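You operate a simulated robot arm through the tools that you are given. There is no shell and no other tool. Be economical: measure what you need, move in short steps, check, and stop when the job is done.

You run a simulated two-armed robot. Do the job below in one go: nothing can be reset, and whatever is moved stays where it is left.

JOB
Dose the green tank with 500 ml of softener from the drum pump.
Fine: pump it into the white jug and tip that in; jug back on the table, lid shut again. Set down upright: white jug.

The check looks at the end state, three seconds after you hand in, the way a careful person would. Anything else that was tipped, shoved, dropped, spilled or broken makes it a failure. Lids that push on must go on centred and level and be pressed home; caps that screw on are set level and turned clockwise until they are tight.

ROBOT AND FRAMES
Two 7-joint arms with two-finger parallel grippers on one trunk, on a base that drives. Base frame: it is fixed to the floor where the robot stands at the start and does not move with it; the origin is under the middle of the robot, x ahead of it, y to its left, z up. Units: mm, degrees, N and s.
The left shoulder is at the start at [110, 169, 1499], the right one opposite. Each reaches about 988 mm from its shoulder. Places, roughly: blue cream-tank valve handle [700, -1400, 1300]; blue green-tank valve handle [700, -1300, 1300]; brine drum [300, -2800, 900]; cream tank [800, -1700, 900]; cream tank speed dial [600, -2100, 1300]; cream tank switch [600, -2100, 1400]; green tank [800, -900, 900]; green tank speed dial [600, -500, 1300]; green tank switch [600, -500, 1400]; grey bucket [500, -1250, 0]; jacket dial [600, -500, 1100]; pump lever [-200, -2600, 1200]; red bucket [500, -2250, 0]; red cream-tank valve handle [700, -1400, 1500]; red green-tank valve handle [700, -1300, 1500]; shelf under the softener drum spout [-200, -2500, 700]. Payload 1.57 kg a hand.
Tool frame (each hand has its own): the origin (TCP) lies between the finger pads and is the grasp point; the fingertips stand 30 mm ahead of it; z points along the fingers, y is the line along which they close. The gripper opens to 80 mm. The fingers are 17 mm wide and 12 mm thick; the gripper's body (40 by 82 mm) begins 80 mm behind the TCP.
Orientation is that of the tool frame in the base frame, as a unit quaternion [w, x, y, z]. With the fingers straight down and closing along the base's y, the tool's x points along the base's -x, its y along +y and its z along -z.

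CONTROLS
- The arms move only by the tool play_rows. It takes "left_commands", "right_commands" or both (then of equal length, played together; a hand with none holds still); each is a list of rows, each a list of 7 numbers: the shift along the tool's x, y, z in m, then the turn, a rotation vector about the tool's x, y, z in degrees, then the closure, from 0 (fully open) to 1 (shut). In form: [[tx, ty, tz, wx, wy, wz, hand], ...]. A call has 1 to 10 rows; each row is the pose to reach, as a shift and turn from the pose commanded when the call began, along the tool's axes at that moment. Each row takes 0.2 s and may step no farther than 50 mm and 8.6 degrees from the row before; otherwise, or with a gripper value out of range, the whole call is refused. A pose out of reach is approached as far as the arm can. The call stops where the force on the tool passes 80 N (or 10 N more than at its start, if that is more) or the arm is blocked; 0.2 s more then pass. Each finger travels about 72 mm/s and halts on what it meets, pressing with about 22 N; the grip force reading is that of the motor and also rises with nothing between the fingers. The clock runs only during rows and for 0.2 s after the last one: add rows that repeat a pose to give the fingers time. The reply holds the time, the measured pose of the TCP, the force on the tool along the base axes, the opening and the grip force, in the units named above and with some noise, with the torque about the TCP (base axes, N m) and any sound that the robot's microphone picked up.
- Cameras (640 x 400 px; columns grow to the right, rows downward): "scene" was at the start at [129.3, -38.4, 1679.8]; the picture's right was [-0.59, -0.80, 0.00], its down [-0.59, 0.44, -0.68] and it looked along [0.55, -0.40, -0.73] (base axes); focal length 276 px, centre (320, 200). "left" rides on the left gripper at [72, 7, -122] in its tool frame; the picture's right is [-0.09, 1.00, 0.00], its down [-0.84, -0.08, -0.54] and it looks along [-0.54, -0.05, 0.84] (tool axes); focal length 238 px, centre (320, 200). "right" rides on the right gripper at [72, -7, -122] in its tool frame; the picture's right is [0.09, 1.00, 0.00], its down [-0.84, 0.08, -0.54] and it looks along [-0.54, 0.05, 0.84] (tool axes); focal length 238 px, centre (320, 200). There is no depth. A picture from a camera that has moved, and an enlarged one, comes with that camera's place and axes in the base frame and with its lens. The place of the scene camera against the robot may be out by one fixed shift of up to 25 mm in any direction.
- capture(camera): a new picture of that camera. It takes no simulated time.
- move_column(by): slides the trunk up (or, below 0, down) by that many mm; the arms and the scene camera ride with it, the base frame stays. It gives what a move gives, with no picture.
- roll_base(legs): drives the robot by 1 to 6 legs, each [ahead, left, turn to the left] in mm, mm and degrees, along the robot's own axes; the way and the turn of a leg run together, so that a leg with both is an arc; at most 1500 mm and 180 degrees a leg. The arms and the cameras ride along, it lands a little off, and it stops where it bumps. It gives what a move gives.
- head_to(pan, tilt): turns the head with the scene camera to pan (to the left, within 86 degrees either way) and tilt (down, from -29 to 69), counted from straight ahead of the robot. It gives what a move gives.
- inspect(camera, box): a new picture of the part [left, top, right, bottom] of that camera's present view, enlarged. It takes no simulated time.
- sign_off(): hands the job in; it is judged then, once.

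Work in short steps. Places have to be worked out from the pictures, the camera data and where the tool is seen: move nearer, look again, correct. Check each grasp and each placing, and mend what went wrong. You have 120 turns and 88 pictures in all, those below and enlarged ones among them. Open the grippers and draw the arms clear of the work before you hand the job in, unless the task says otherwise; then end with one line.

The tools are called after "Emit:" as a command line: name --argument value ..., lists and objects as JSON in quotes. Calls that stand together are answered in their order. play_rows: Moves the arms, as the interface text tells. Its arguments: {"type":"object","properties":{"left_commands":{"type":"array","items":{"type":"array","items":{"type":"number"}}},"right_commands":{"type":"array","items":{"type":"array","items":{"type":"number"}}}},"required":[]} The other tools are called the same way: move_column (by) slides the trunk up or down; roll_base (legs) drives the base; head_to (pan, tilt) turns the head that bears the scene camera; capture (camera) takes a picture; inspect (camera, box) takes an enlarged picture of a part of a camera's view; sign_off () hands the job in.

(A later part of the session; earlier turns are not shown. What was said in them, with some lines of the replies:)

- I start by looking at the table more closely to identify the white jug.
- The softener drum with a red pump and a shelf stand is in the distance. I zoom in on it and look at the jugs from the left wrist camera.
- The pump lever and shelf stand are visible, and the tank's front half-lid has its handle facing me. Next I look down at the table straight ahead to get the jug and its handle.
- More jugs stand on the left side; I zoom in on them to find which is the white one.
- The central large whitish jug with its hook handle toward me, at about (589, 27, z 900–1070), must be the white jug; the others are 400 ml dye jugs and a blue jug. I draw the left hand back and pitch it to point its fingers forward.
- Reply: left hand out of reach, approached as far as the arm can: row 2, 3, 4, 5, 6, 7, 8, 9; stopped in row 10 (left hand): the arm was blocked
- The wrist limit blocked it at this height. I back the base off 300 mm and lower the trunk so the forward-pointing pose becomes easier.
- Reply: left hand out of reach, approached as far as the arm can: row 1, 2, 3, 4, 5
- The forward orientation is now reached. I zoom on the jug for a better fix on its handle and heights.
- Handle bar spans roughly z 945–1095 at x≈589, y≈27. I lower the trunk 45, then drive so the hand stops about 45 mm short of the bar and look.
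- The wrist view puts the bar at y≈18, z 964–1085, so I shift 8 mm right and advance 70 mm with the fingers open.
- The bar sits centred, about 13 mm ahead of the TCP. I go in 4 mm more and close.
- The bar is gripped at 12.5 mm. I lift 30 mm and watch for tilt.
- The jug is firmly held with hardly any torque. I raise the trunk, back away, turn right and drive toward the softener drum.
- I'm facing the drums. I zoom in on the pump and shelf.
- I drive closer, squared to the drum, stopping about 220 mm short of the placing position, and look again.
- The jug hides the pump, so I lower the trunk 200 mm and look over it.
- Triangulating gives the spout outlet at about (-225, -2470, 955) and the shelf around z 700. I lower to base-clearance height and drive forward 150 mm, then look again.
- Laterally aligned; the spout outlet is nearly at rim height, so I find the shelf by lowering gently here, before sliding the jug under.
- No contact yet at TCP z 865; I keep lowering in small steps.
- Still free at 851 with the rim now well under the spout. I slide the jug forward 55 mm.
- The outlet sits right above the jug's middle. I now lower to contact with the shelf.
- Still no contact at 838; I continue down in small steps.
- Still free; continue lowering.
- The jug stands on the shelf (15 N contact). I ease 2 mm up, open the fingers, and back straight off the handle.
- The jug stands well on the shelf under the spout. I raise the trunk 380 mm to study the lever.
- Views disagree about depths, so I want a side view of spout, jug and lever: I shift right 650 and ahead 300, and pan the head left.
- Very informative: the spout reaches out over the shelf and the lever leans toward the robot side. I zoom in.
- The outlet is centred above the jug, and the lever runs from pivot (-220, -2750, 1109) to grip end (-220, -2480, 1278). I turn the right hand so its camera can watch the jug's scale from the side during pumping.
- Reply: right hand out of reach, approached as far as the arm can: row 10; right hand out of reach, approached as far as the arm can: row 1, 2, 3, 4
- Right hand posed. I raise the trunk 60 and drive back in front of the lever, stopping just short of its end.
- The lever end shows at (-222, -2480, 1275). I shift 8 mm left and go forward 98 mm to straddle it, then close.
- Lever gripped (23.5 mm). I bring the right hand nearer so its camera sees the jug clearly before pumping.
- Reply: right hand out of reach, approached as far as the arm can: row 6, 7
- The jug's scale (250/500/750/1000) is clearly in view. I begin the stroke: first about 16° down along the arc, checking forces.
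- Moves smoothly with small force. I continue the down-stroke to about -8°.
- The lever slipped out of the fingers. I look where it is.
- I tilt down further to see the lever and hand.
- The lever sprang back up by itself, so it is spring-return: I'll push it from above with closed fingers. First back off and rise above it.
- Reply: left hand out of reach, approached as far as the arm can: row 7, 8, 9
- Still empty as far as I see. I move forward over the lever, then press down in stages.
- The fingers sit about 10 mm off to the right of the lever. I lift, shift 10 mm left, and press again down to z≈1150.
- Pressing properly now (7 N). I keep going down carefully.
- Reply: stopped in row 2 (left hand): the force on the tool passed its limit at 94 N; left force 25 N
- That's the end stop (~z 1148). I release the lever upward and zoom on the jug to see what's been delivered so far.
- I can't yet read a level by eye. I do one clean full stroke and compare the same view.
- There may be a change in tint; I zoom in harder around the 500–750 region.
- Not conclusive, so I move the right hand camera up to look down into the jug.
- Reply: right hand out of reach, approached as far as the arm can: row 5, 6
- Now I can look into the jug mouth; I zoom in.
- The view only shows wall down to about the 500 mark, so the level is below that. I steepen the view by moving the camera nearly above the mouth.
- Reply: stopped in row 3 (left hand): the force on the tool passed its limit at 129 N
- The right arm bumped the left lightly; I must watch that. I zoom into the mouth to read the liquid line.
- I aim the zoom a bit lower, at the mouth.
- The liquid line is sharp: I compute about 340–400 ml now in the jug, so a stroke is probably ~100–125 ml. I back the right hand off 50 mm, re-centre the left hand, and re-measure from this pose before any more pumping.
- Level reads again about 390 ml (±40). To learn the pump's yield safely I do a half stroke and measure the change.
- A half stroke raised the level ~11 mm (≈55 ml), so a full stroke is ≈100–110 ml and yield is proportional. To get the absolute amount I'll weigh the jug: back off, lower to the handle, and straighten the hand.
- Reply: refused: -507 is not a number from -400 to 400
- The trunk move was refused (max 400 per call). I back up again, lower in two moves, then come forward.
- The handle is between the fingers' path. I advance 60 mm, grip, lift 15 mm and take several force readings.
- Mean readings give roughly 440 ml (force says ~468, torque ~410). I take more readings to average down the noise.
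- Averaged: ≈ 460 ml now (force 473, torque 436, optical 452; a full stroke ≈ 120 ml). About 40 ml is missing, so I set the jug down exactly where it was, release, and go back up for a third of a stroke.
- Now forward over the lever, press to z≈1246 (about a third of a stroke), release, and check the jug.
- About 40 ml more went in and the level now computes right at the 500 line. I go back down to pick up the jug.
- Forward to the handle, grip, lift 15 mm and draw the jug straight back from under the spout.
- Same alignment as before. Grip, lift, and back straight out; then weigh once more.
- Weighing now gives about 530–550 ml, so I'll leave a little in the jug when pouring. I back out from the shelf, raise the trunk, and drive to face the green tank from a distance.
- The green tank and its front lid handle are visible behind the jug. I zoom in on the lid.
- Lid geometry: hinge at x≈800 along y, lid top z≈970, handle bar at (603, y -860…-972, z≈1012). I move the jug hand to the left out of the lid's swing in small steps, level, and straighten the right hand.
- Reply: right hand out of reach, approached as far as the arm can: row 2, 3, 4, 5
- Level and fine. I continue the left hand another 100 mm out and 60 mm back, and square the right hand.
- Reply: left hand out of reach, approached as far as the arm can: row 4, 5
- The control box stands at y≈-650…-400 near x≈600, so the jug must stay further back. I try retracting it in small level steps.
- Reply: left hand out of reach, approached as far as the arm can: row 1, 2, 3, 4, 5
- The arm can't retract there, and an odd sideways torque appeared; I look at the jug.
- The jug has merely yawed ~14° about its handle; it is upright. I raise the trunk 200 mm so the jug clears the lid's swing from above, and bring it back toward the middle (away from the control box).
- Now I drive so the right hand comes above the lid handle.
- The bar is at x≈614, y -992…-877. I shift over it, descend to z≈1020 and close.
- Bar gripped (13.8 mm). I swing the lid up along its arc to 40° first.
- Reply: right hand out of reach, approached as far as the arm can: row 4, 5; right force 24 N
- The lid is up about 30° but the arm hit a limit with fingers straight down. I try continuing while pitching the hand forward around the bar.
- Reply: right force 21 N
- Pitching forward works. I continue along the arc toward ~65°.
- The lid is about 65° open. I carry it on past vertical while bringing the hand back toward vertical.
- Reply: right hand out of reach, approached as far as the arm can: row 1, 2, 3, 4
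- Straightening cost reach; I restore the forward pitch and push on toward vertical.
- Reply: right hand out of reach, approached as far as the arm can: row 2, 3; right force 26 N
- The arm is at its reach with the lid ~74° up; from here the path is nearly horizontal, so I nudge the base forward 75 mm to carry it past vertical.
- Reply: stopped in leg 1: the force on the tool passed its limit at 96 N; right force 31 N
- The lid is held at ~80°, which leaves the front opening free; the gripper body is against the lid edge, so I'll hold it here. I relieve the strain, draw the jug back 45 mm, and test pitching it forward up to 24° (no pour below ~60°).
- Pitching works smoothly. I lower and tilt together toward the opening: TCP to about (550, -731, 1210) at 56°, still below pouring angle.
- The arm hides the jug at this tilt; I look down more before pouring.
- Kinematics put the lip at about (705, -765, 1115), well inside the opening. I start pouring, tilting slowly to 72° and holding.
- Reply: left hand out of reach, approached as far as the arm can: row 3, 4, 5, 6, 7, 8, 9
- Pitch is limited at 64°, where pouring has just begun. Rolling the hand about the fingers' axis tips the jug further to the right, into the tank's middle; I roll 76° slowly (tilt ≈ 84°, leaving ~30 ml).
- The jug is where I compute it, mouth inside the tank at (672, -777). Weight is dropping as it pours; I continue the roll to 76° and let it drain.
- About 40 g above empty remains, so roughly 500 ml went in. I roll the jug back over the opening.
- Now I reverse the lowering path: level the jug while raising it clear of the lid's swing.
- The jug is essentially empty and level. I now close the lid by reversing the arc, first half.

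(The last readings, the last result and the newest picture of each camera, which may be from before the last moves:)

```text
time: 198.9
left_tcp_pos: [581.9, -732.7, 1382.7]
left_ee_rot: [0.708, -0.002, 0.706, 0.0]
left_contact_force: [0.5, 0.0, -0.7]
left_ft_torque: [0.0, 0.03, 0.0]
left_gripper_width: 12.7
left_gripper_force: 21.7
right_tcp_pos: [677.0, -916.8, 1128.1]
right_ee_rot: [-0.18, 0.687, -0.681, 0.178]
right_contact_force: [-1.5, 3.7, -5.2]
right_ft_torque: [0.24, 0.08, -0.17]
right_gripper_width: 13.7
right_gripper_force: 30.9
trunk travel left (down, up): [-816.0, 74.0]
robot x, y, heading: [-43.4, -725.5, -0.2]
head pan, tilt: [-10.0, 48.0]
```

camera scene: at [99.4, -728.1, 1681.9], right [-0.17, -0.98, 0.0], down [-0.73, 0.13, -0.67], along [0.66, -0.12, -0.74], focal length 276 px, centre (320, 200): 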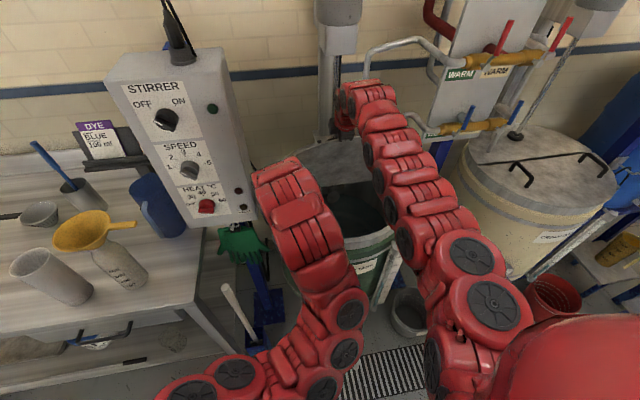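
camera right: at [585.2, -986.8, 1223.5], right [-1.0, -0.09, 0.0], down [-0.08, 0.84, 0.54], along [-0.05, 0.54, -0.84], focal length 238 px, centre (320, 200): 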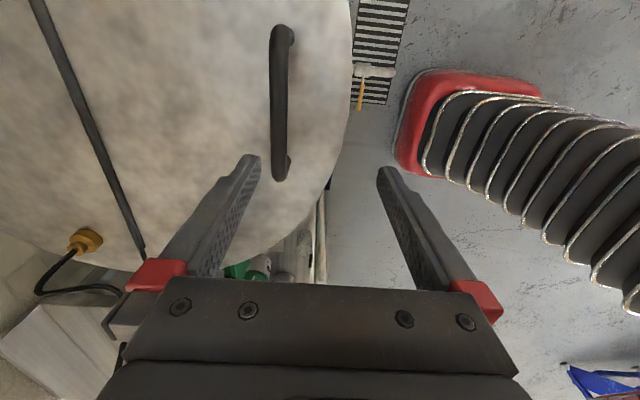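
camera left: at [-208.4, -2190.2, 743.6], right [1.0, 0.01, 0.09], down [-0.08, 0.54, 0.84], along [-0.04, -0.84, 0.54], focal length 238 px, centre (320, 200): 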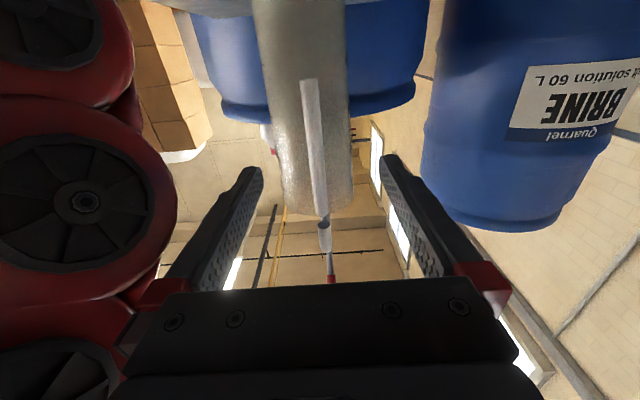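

Smooth. I bring it the rest of the way down.

Emit:
play_rows --right_commands '[[0, 0.0258, 0.0069, 0, 0, 0, 1], [0, 0.0505, 0.0174, 0, 0, 0, 1], [0, 0.0735, 0.0312, 0, 0, 0, 1], [0, 0.0943, 0.0481, 0, 0, 0, 1], [0, 0.1103, 0.065, 0, 0, 0, 1], [0, 0.1125, 0.069, 0, 0, 0, 1]]'

Emit:
capture --camera "scene"

```text
time: 200.3
left_tcp_pos: [580.0, -732.4, 1383.8]
left_ee_rot: [0.709, -0.002, 0.705, 0.0]
left_contact_force: [0.0, 0.6, -1.0]
left_ft_torque: [0.02, 0.11, 0.01]
left_gripper_width: 12.4
left_gripper_force: 22.0
right_tcp_pos: [616.0, -917.0, 1022.8]
right_ee_rot: [-0.187, 0.685, -0.679, 0.185]
right_contact_force: [28.9, -3.3, 35.6]
right_ft_torque: [0.18, -0.37, -0.14]
right_gripper_width: 13.7
right_gripper_force: 29.9
trunk travel left (down, up): [-816.0, 74.0]
robot x, y, heading: [-40.6, -725.7, -0.1]
head pan, tilt: [-10.0, 48.0]
```

```text
8 pictures are left
camera scene: at [99.5, -728.6, 1682.7], right [-0.17, -0.98, 0.0], down [-0.73, 0.13, -0.67], along [0.66, -0.12, -0.74], focal length 276 px, centre (320, 200)
```

scene: 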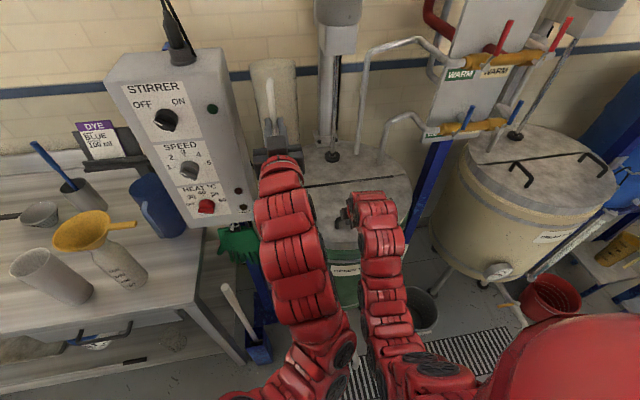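

The lid is shut and pressed home (≈35 N). I open the right hand and withdraw it along its axis.

Emit:
play_rows --right_commands '[[0, 0, -0.002, 0, 0, 0, 0.7], [0, 0, -0.002, 0, 0, 0, 0.3], [0, 0, -0.002, 0, 0, 0, 0], [0, 0, -0.002, 0, 0, 0, 0], [0, 0, -0.002, 0, 0, 0, 0], [0, 0, -0.04, 0, 0, 0, 0], [0, 0, -0.08, 0, 0, 0, 0], [0, 0, -0.12, 0, 0, 0, 0], [0, 0, -0.15, 0, 0, 0, 0]]'

Emit:
roll_base --legs '[[-450, 0, 0]]'

Emit:
head_to --pan 8 --tilt 35

Emit:
capture --camera "scene"

```text
time: 202.3
left_tcp_pos: [579.3, -733.1, 1383.8]
left_ee_rot: [0.709, 0.0, 0.706, 0.0]
left_contact_force: [-0.1, -0.6, -1.2]
left_ft_torque: [0.0, 0.12, 0.0]
left_gripper_width: 12.7
left_gripper_force: 21.6
right_tcp_pos: [536.8, -924.2, 1148.0]
right_ee_rot: [-0.181, 0.686, -0.682, 0.178]
right_contact_force: [0.2, 0.3, 0.6]
right_ft_torque: [0.0, -0.02, 0.02]
right_gripper_width: 79.9
right_gripper_force: 0.2
trunk travel left (down, up): [-816.0, 74.0]
robot x, y, heading: [-41.3, -725.9, -0.2]
head pan, tilt: [-10.0, 48.0]
```

```text
time: 205.1
left_tcp_pos: [124.5, -731.2, 1382.9]
left_ee_rot: [0.708, -0.001, 0.706, 0.0]
left_contact_force: [1.2, 0.2, -1.2]
left_ft_torque: [0.01, 0.07, -0.02]
left_gripper_width: 12.5
left_gripper_force: 22.1
right_tcp_pos: [81.7, -922.6, 1146.4]
right_ee_rot: [-0.182, 0.687, -0.68, 0.177]
right_contact_force: [-0.3, 0.3, 0.1]
right_ft_torque: [-0.01, 0.0, -0.04]
right_gripper_width: 80.1
right_gripper_force: 0.1
trunk travel left (down, up): [-816.0, 74.0]
robot x, y, heading: [-500.8, -722.6, 0.2]
head pan, tilt: [-10.0, 48.0]
```

```text
time: 205.9
left_tcp_pos: [124.6, -732.7, 1384.0]
left_ee_rot: [0.708, -0.002, 0.706, 0.001]
left_contact_force: [-0.5, 0.8, -1.8]
left_ft_torque: [0.03, 0.1, 0.01]
left_gripper_width: 12.7
left_gripper_force: 22.7
right_tcp_pos: [80.6, -921.5, 1147.8]
right_ee_rot: [-0.183, 0.687, -0.681, 0.177]
right_contact_force: [0.5, -0.7, -0.2]
right_ft_torque: [-0.02, 0.03, -0.03]
right_gripper_width: 80.1
right_gripper_force: 0.0
trunk travel left (down, up): [-816.0, 74.0]
robot x, y, heading: [-498.8, -724.1, 0.1]
head pan, tilt: [8.0, 35.0]
```

```text
7 pictures are left
camera scene: at [-346.8, -703.3, 1700.7], right [0.14, -0.99, 0.0], down [-0.57, -0.08, -0.82], along [0.81, 0.11, -0.57], focal length 276 px, centre (320, 200)
```

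scene: 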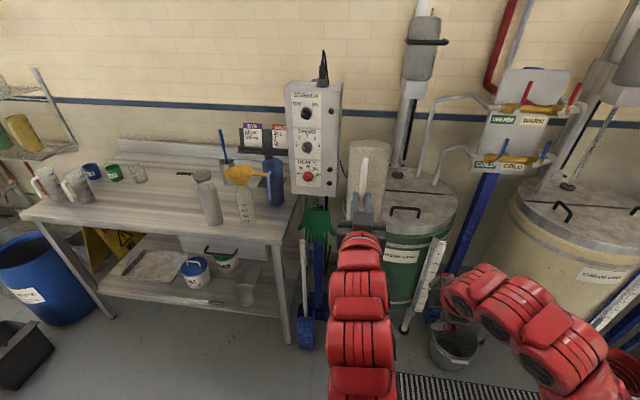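

Lid is shut and everything stands. I fold the right hand back and up so it clears the table, before going to put the jug down.

Emit:
play_rows --right_commands '[[0, 0.014, -0.041, 0, 0, 0, 0], [0, 0.028, -0.082, 0, 0, 0, 0], [0, 0.042, -0.123, 0, 0, 0, 0], [0, 0.056, -0.164, 0, 0, 0, 0], [0, 0.07, -0.205, 0, 0, 0, 0], [0, 0.085, -0.246, 0, 0, 0, 0], [0, 0.099, -0.288, 0, 0, 0, 0]]'

```text
time: 207.5
left_tcp_pos: [124.6, -731.5, 1383.2]
left_ee_rot: [0.708, -0.003, 0.706, 0.002]
left_contact_force: [0.2, 0.2, -0.6]
left_ft_torque: [-0.01, 0.11, 0.0]
left_gripper_width: 12.4
left_gripper_force: 21.7
right_tcp_pos: [-141.5, -928.2, 1348.0]
right_ee_rot: [-0.179, 0.687, -0.681, 0.182]
right_contact_force: [0.3, 0.5, 0.9]
right_ft_torque: [-0.02, 0.0, 0.01]
right_gripper_width: 79.8
right_gripper_force: 0.1
right hand out of reach, approached as far as the arm can: row 2, 3, 4, 5, 6
trunk travel left (down, up): [-816.0, 74.0]
robot x, y, heading: [-502.0, -730.7, -0.0]
head pan, tilt: [8.0, 35.0]
```

Now drive to in front of the jug's old spot, lower the trunk, and move in toward the table.

Emit:
roll_base --legs '[[0, 783, 0]]'

Emit:
move_column --by -300

Emit:
roll_base --legs '[[300, 0, 0]]'

Emit:
head_to --pan -5 --tilt 45

Emit:
capture --camera "scene"

```text
time: 211.8
left_tcp_pos: [134.6, 63.1, 1383.6]
left_ee_rot: [0.708, 0.007, 0.706, -0.008]
left_contact_force: [0.6, 0.7, -0.8]
left_ft_torque: [0.01, 0.06, 0.03]
left_gripper_width: 12.4
left_gripper_force: 21.9
right_tcp_pos: [-137.4, -124.7, 1349.5]
right_ee_rot: [0.182, -0.678, 0.69, -0.178]
right_contact_force: [-0.4, -0.8, 0.2]
right_ft_torque: [0.01, 0.02, 0.02]
right_gripper_width: 79.9
right_gripper_force: 0.1
trunk travel left (down, up): [-816.0, 74.0]
robot x, y, heading: [-491.5, 88.0, -1.5]
head pan, tilt: [8.0, 35.0]
```

```text
time: 214.8
left_tcp_pos: [134.5, 62.5, 1083.2]
left_ee_rot: [0.708, 0.009, 0.706, -0.01]
left_contact_force: [0.0, -0.3, -0.6]
left_ft_torque: [0.01, 0.09, 0.0]
left_gripper_width: 12.5
left_gripper_force: 22.4
right_tcp_pos: [-136.5, -123.0, 1049.2]
right_ee_rot: [0.182, -0.679, 0.688, -0.178]
right_contact_force: [-0.2, 0.3, 0.4]
right_ft_torque: [-0.01, 0.01, -0.03]
right_gripper_width: 80.2
right_gripper_force: 0.1
trunk travel left (down, up): [-516.0, 374.0]
robot x, y, heading: [-483.1, 89.1, -1.2]
head pan, tilt: [8.0, 35.0]
```

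```text
time: 216.8
left_tcp_pos: [432.0, 55.2, 1082.1]
left_ee_rot: [0.708, 0.007, 0.706, -0.007]
left_contact_force: [1.1, -0.5, -0.6]
left_ft_torque: [0.0, 0.06, 0.01]
left_gripper_width: 12.6
left_gripper_force: 21.8
right_tcp_pos: [162.2, -130.0, 1048.8]
right_ee_rot: [0.183, -0.68, 0.688, -0.178]
right_contact_force: [0.1, 0.0, -0.3]
right_ft_torque: [-0.01, -0.03, 0.03]
right_gripper_width: 79.8
right_gripper_force: 0.1
trunk travel left (down, up): [-516.0, 374.0]
robot x, y, heading: [-194.1, 79.2, -1.4]
head pan, tilt: [8.0, 35.0]
```

```text
time: 217.6
left_tcp_pos: [430.6, 56.7, 1083.9]
left_ee_rot: [0.708, 0.008, 0.706, -0.009]
left_contact_force: [0.0, 0.5, 0.0]
left_ft_torque: [0.01, 0.1, 0.04]
left_gripper_width: 12.4
left_gripper_force: 21.9
right_tcp_pos: [162.2, -129.6, 1049.2]
right_ee_rot: [0.183, -0.679, 0.688, -0.177]
right_contact_force: [-0.2, -0.4, -0.3]
right_ft_torque: [-0.02, 0.0, 0.01]
right_gripper_width: 80.2
right_gripper_force: 0.1
trunk travel left (down, up): [-516.0, 374.0]
robot x, y, heading: [-192.4, 78.7, -1.3]
head pan, tilt: [-5.0, 45.0]
```

```text
6 pictures are left
camera scene: at [-45.2, 77.7, 1386.0], right [-0.11, -0.99, 0.0], down [-0.7, 0.08, -0.71], along [0.7, -0.08, -0.71], focal length 276 px, centre (320, 200)
```

scene: 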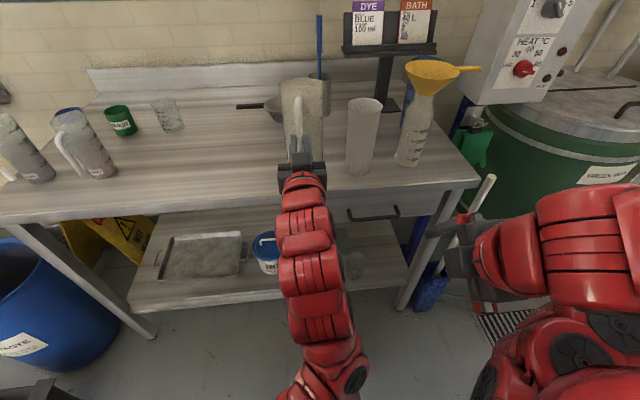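

The space ahead is free. I go forward 120 mm and lower to just above the table.

Emit:
roll_base --legs '[[120, 0, 1.3]]'

Emit:
move_column --by -52

Emit:
play_rows --left_commands '[[0.002, 0, 0, 0, 0, 0, 1], [0.004, 0, 0, 0, 0, 0, 1], [0.006, 0, 0, 0, 0, 0, 1]]'

Emit:
play_rows --left_commands '[[0.002, 0, 0, 0, 0, 0, 1], [0.004, 0, 0, 0, 0, 0, 1]]'

Emit:
inspect --camera "scene" --box '[220, 60, 420, 220]'

```text
time: 218.8
left_tcp_pos: [553.5, 68.1, 1083.7]
left_ee_rot: [0.708, 0.001, 0.707, -0.001]
left_contact_force: [0.7, 0.4, -0.4]
left_ft_torque: [-0.01, 0.06, 0.0]
left_gripper_width: 12.5
left_gripper_force: 21.9
right_tcp_pos: [288.3, -123.0, 1049.2]
right_ee_rot: [-0.186, 0.687, -0.68, 0.176]
right_contact_force: [-0.9, -1.2, 0.0]
right_ft_torque: [-0.03, -0.02, 0.0]
right_gripper_width: 80.1
right_gripper_force: 0.0
trunk travel left (down, up): [-516.0, 374.0]
robot x, y, heading: [-72.2, 76.7, -0.3]
head pan, tilt: [-5.0, 45.0]
```

```text
time: 219.8
left_tcp_pos: [551.7, 67.1, 1032.9]
left_ee_rot: [0.71, -0.001, 0.705, -0.001]
left_contact_force: [-2.4, 0.1, 7.8]
left_ft_torque: [-0.09, -0.76, 0.01]
left_gripper_width: 12.8
left_gripper_force: 22.1
right_tcp_pos: [286.8, -123.9, 997.9]
right_ee_rot: [-0.186, 0.687, -0.68, 0.176]
right_contact_force: [-0.4, 0.4, -0.2]
right_ft_torque: [-0.02, 0.01, 0.01]
right_gripper_width: 80.1
right_gripper_force: 0.1
trunk travel left (down, up): [-464.0, 426.0]
robot x, y, heading: [-72.3, 77.0, -0.1]
head pan, tilt: [-5.0, 45.0]
```

```text
time: 220.6
left_tcp_pos: [552.8, 67.0, 1025.7]
left_ee_rot: [0.708, 0.0, 0.706, -0.001]
left_contact_force: [-2.4, 0.5, 7.1]
left_ft_torque: [-0.04, -0.75, 0.01]
left_gripper_width: 12.8
left_gripper_force: 22.0
right_tcp_pos: [287.2, -123.0, 998.4]
right_ee_rot: [-0.188, 0.687, -0.679, 0.176]
right_contact_force: [0.2, 0.7, 0.3]
right_ft_torque: [0.03, -0.01, 0.01]
right_gripper_width: 80.1
right_gripper_force: 0.1
trunk travel left (down, up): [-464.0, 426.0]
robot x, y, heading: [-66.5, 76.2, -0.4]
head pan, tilt: [-5.0, 45.0]
```

```text
time: 221.2
left_tcp_pos: [551.1, 66.2, 1021.1]
left_ee_rot: [0.708, -0.001, 0.706, 0.0]
left_contact_force: [-3.9, -0.1, 7.6]
left_ft_torque: [-0.01, -0.65, -0.02]
left_gripper_width: 12.6
left_gripper_force: 21.9
right_tcp_pos: [287.0, -123.3, 998.0]
right_ee_rot: [-0.187, 0.687, -0.68, 0.176]
right_contact_force: [0.3, 0.0, 0.0]
right_ft_torque: [-0.01, 0.01, 0.0]
right_gripper_width: 80.0
right_gripper_force: 0.1
trunk travel left (down, up): [-464.0, 426.0]
robot x, y, heading: [-69.2, 76.9, -0.1]
head pan, tilt: [-5.0, 45.0]
```

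```text
2.50 times, centred on (320, 140) of scene
camera zoom: at [74.6, 79.2, 1334.1], right [-0.09, -1.0, 0.0], down [-0.7, 0.06, -0.71], along [0.7, -0.06, -0.71], focal length 691 px, centre (320, 350)
```

zoom: 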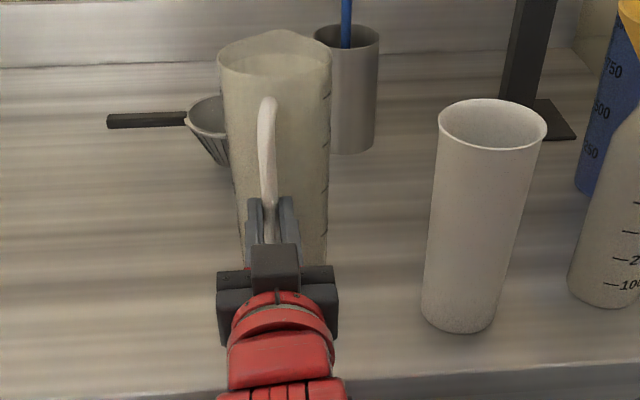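

Contact: the jug's front edge touches first and it is levelling itself in the grip. I lower a few mm more until it sits flat.

Emit:
play_rows --left_commands '[[0.001, 0, 0, 0, 0, 0, 1], [0.002, 0, 0, 0, 0, 0, 1], [0.003, 0, 0, 0, 0, 0, 1]]'

Emit:
play_rows --left_commands '[[0.001, 0, 0, 0, 0, 0, 1], [0.002, 0, 0, 0, 0, 0, 1]]'

```text
time: 222.0
left_tcp_pos: [550.5, 66.9, 1020.0]
left_ee_rot: [0.709, 0.0, 0.705, -0.001]
left_contact_force: [-2.8, -0.9, 7.9]
left_ft_torque: [-0.03, -0.74, 0.07]
left_gripper_width: 12.7
left_gripper_force: 21.8
right_tcp_pos: [287.2, -122.4, 998.1]
right_ee_rot: [-0.186, 0.687, -0.68, 0.176]
right_contact_force: [0.4, 0.6, 0.7]
right_ft_torque: [0.0, 0.01, 0.02]
right_gripper_width: 80.0
right_gripper_force: 0.0
trunk travel left (down, up): [-464.0, 426.0]
robot x, y, heading: [-72.4, 78.6, -0.2]
head pan, tilt: [-5.0, 45.0]
```

```text
time: 222.6
left_tcp_pos: [551.4, 67.2, 1016.5]
left_ee_rot: [0.709, -0.001, 0.705, 0.0]
left_contact_force: [-2.9, -0.4, 7.8]
left_ft_torque: [-0.02, -0.74, 0.02]
left_gripper_width: 12.8
left_gripper_force: 22.1
right_tcp_pos: [286.6, -123.7, 998.8]
right_ee_rot: [-0.187, 0.686, -0.68, 0.177]
right_contact_force: [-0.4, -0.5, -0.3]
right_ft_torque: [-0.03, 0.02, 0.0]
right_gripper_width: 80.1
right_gripper_force: 0.1
trunk travel left (down, up): [-464.0, 426.0]
robot x, y, heading: [-72.3, 79.4, -0.3]
head pan, tilt: [-5.0, 45.0]
```

The torque stays put, so I check the jug's attitude in the wrist view.

Emit:
capture --camera "left"

```text
4 pictures are left
camera left: at [429.9, 73.5, 944.1], right [0.0, 1.0, 0.09], down [-0.55, -0.08, 0.83], along [0.84, -0.05, 0.54], focal length 238 px, centre (320, 200)
```

left: 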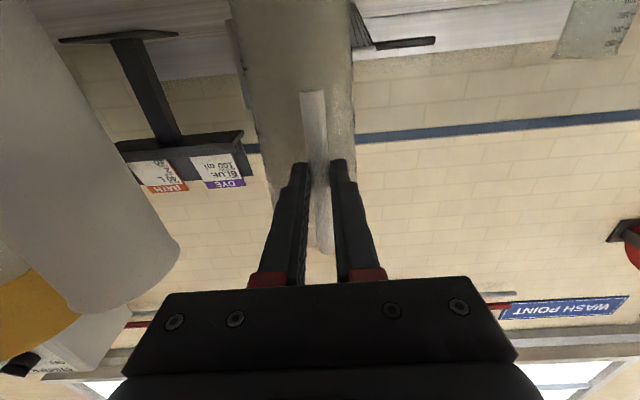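

The bar attitude matches the original standing grasp (level, TCP 1016 vs 1018 originally). I open the fingers and back straight off.

Emit:
play_rows --left_commands '[[0, 0, 0, 0, 0, 0, 0.85], [0, 0, 0, 0, 0, 0, 0.6], [0, 0, 0, 0, 0, 0, 0.3], [0, 0, 0, 0, 0, 0, 0], [0, 0, 0, 0, 0, 0, 0], [0, 0, 0, 0, 0, 0, 0], [0, 0, -0.02, 0, 0, 0, 0], [0, 0, -0.04, 0, 0, 0, 0]]'

Emit:
roll_base --legs '[[-350, 0, 0]]'

Emit:
head_to --pan -15 --tilt 32

Emit:
capture --camera "scene"

```text
time: 224.4
left_tcp_pos: [534.1, 68.7, 1015.5]
left_ee_rot: [0.708, -0.001, 0.706, 0.0]
left_contact_force: [-0.2, 0.6, -0.2]
left_ft_torque: [0.01, -0.02, -0.04]
left_gripper_width: 79.8
left_gripper_force: 0.1
left hand out of reach, approached as far as the arm can: row 8
right_tcp_pos: [287.7, -122.1, 998.7]
right_ee_rot: [-0.187, 0.687, -0.68, 0.175]
right_contact_force: [-0.5, 0.1, -1.0]
right_ft_torque: [0.01, 0.03, 0.0]
right_gripper_width: 79.9
right_gripper_force: 0.1
trunk travel left (down, up): [-464.0, 426.0]
robot x, y, heading: [-70.1, 81.6, -0.2]
head pan, tilt: [-5.0, 45.0]
```

```text
time: 226.7
left_tcp_pos: [168.4, 71.3, 1016.1]
left_ee_rot: [0.709, -0.001, 0.706, 0.0]
left_contact_force: [-0.1, 0.1, -0.5]
left_ft_torque: [-0.01, 0.0, -0.02]
left_gripper_width: 80.0
left_gripper_force: 0.0
right_tcp_pos: [-75.6, -120.8, 999.2]
right_ee_rot: [-0.188, 0.688, -0.679, 0.176]
right_contact_force: [-0.7, -1.0, 0.3]
right_ft_torque: [0.01, -0.07, -0.01]
right_gripper_width: 79.9
right_gripper_force: 0.0
trunk travel left (down, up): [-464.0, 426.0]
robot x, y, heading: [-430.4, 80.8, -0.3]
head pan, tilt: [-5.0, 45.0]
```

```text
time: 227.4
left_tcp_pos: [170.4, 69.4, 1016.3]
left_ee_rot: [0.708, -0.002, 0.706, 0.001]
left_contact_force: [0.4, 0.4, -0.6]
left_ft_torque: [0.02, 0.01, 0.01]
left_gripper_width: 79.9
left_gripper_force: 0.0
right_tcp_pos: [-74.1, -121.5, 997.6]
right_ee_rot: [-0.187, 0.688, -0.679, 0.175]
right_contact_force: [-0.1, 0.1, -0.7]
right_ft_torque: [-0.01, -0.02, -0.01]
right_gripper_width: 79.9
right_gripper_force: 0.1
trunk travel left (down, up): [-464.0, 426.0]
robot x, y, heading: [-433.0, 82.7, -0.3]
head pan, tilt: [-15.0, 32.0]
```

```text
3 pictures are left
camera scene: at [-282.1, 64.6, 1353.3], right [-0.26, -0.97, 0.0], down [-0.51, 0.14, -0.85], along [0.82, -0.22, -0.53], focal length 276 px, centre (320, 200)
```

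scene: 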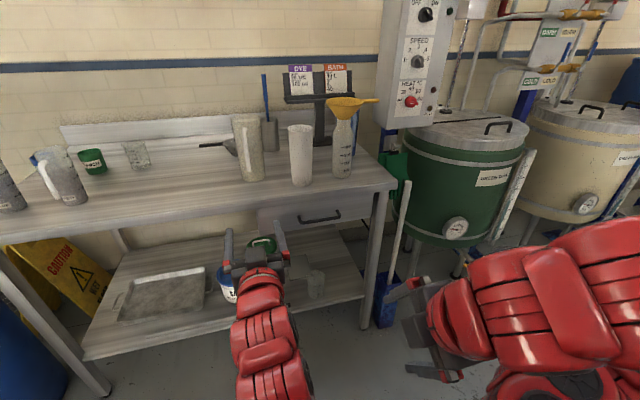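

The jug stands on the table and the lid looks shut; one zoom to confirm both.

Emit:
inspect --camera "scene" --box '[190, 70, 370, 200]'

Emit:
inspect --camera "scene" --box '[390, 90, 550, 210]'

```text
3.08 times, centred on (280, 135) of scene
camera zoom: at [-282.1, 64.6, 1353.3], right [-0.26, -0.97, 0.0], down [-0.51, 0.14, -0.85], along [0.82, -0.22, -0.53], focal length 850 px, centre (443, 400)
```

zoom: 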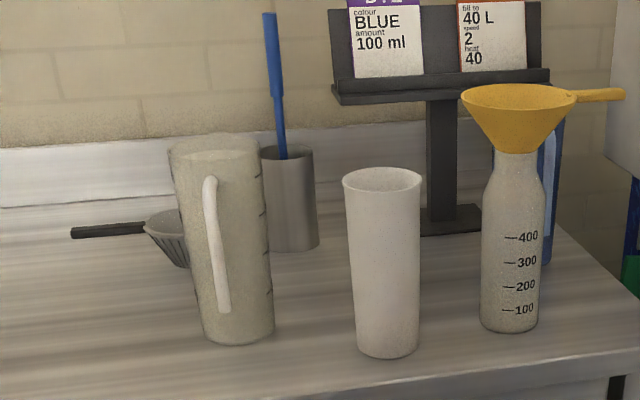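

```text
3.33 times, centred on (470, 150) of scene
camera zoom: at [-282.1, 64.6, 1353.3], right [-0.26, -0.97, 0.0], down [-0.51, 0.14, -0.85], along [0.82, -0.22, -0.53], focal length 921 px, centre (-180, 367)
```

zoom: 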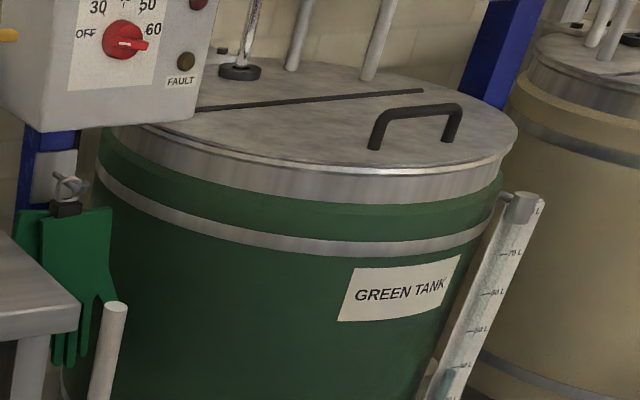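

The jug stands upright and clear of its neighbours. The lid is flat and shut, and both grippers are open and away from the work, so I hand in.

Emit:
sign_off

```text
The job is handed in.
```

I pumped the softener into the white jug and tipped it into the green tank; the lid is shut again and the jug is upright on the table. The dose is my estimate: about 530 ml (give or take 25 ml), so likely slightly over 500 ml. That comes from weighing the jug, which read essentially empty after the pour; sighting against its scale gave a level nearer 500 ml.
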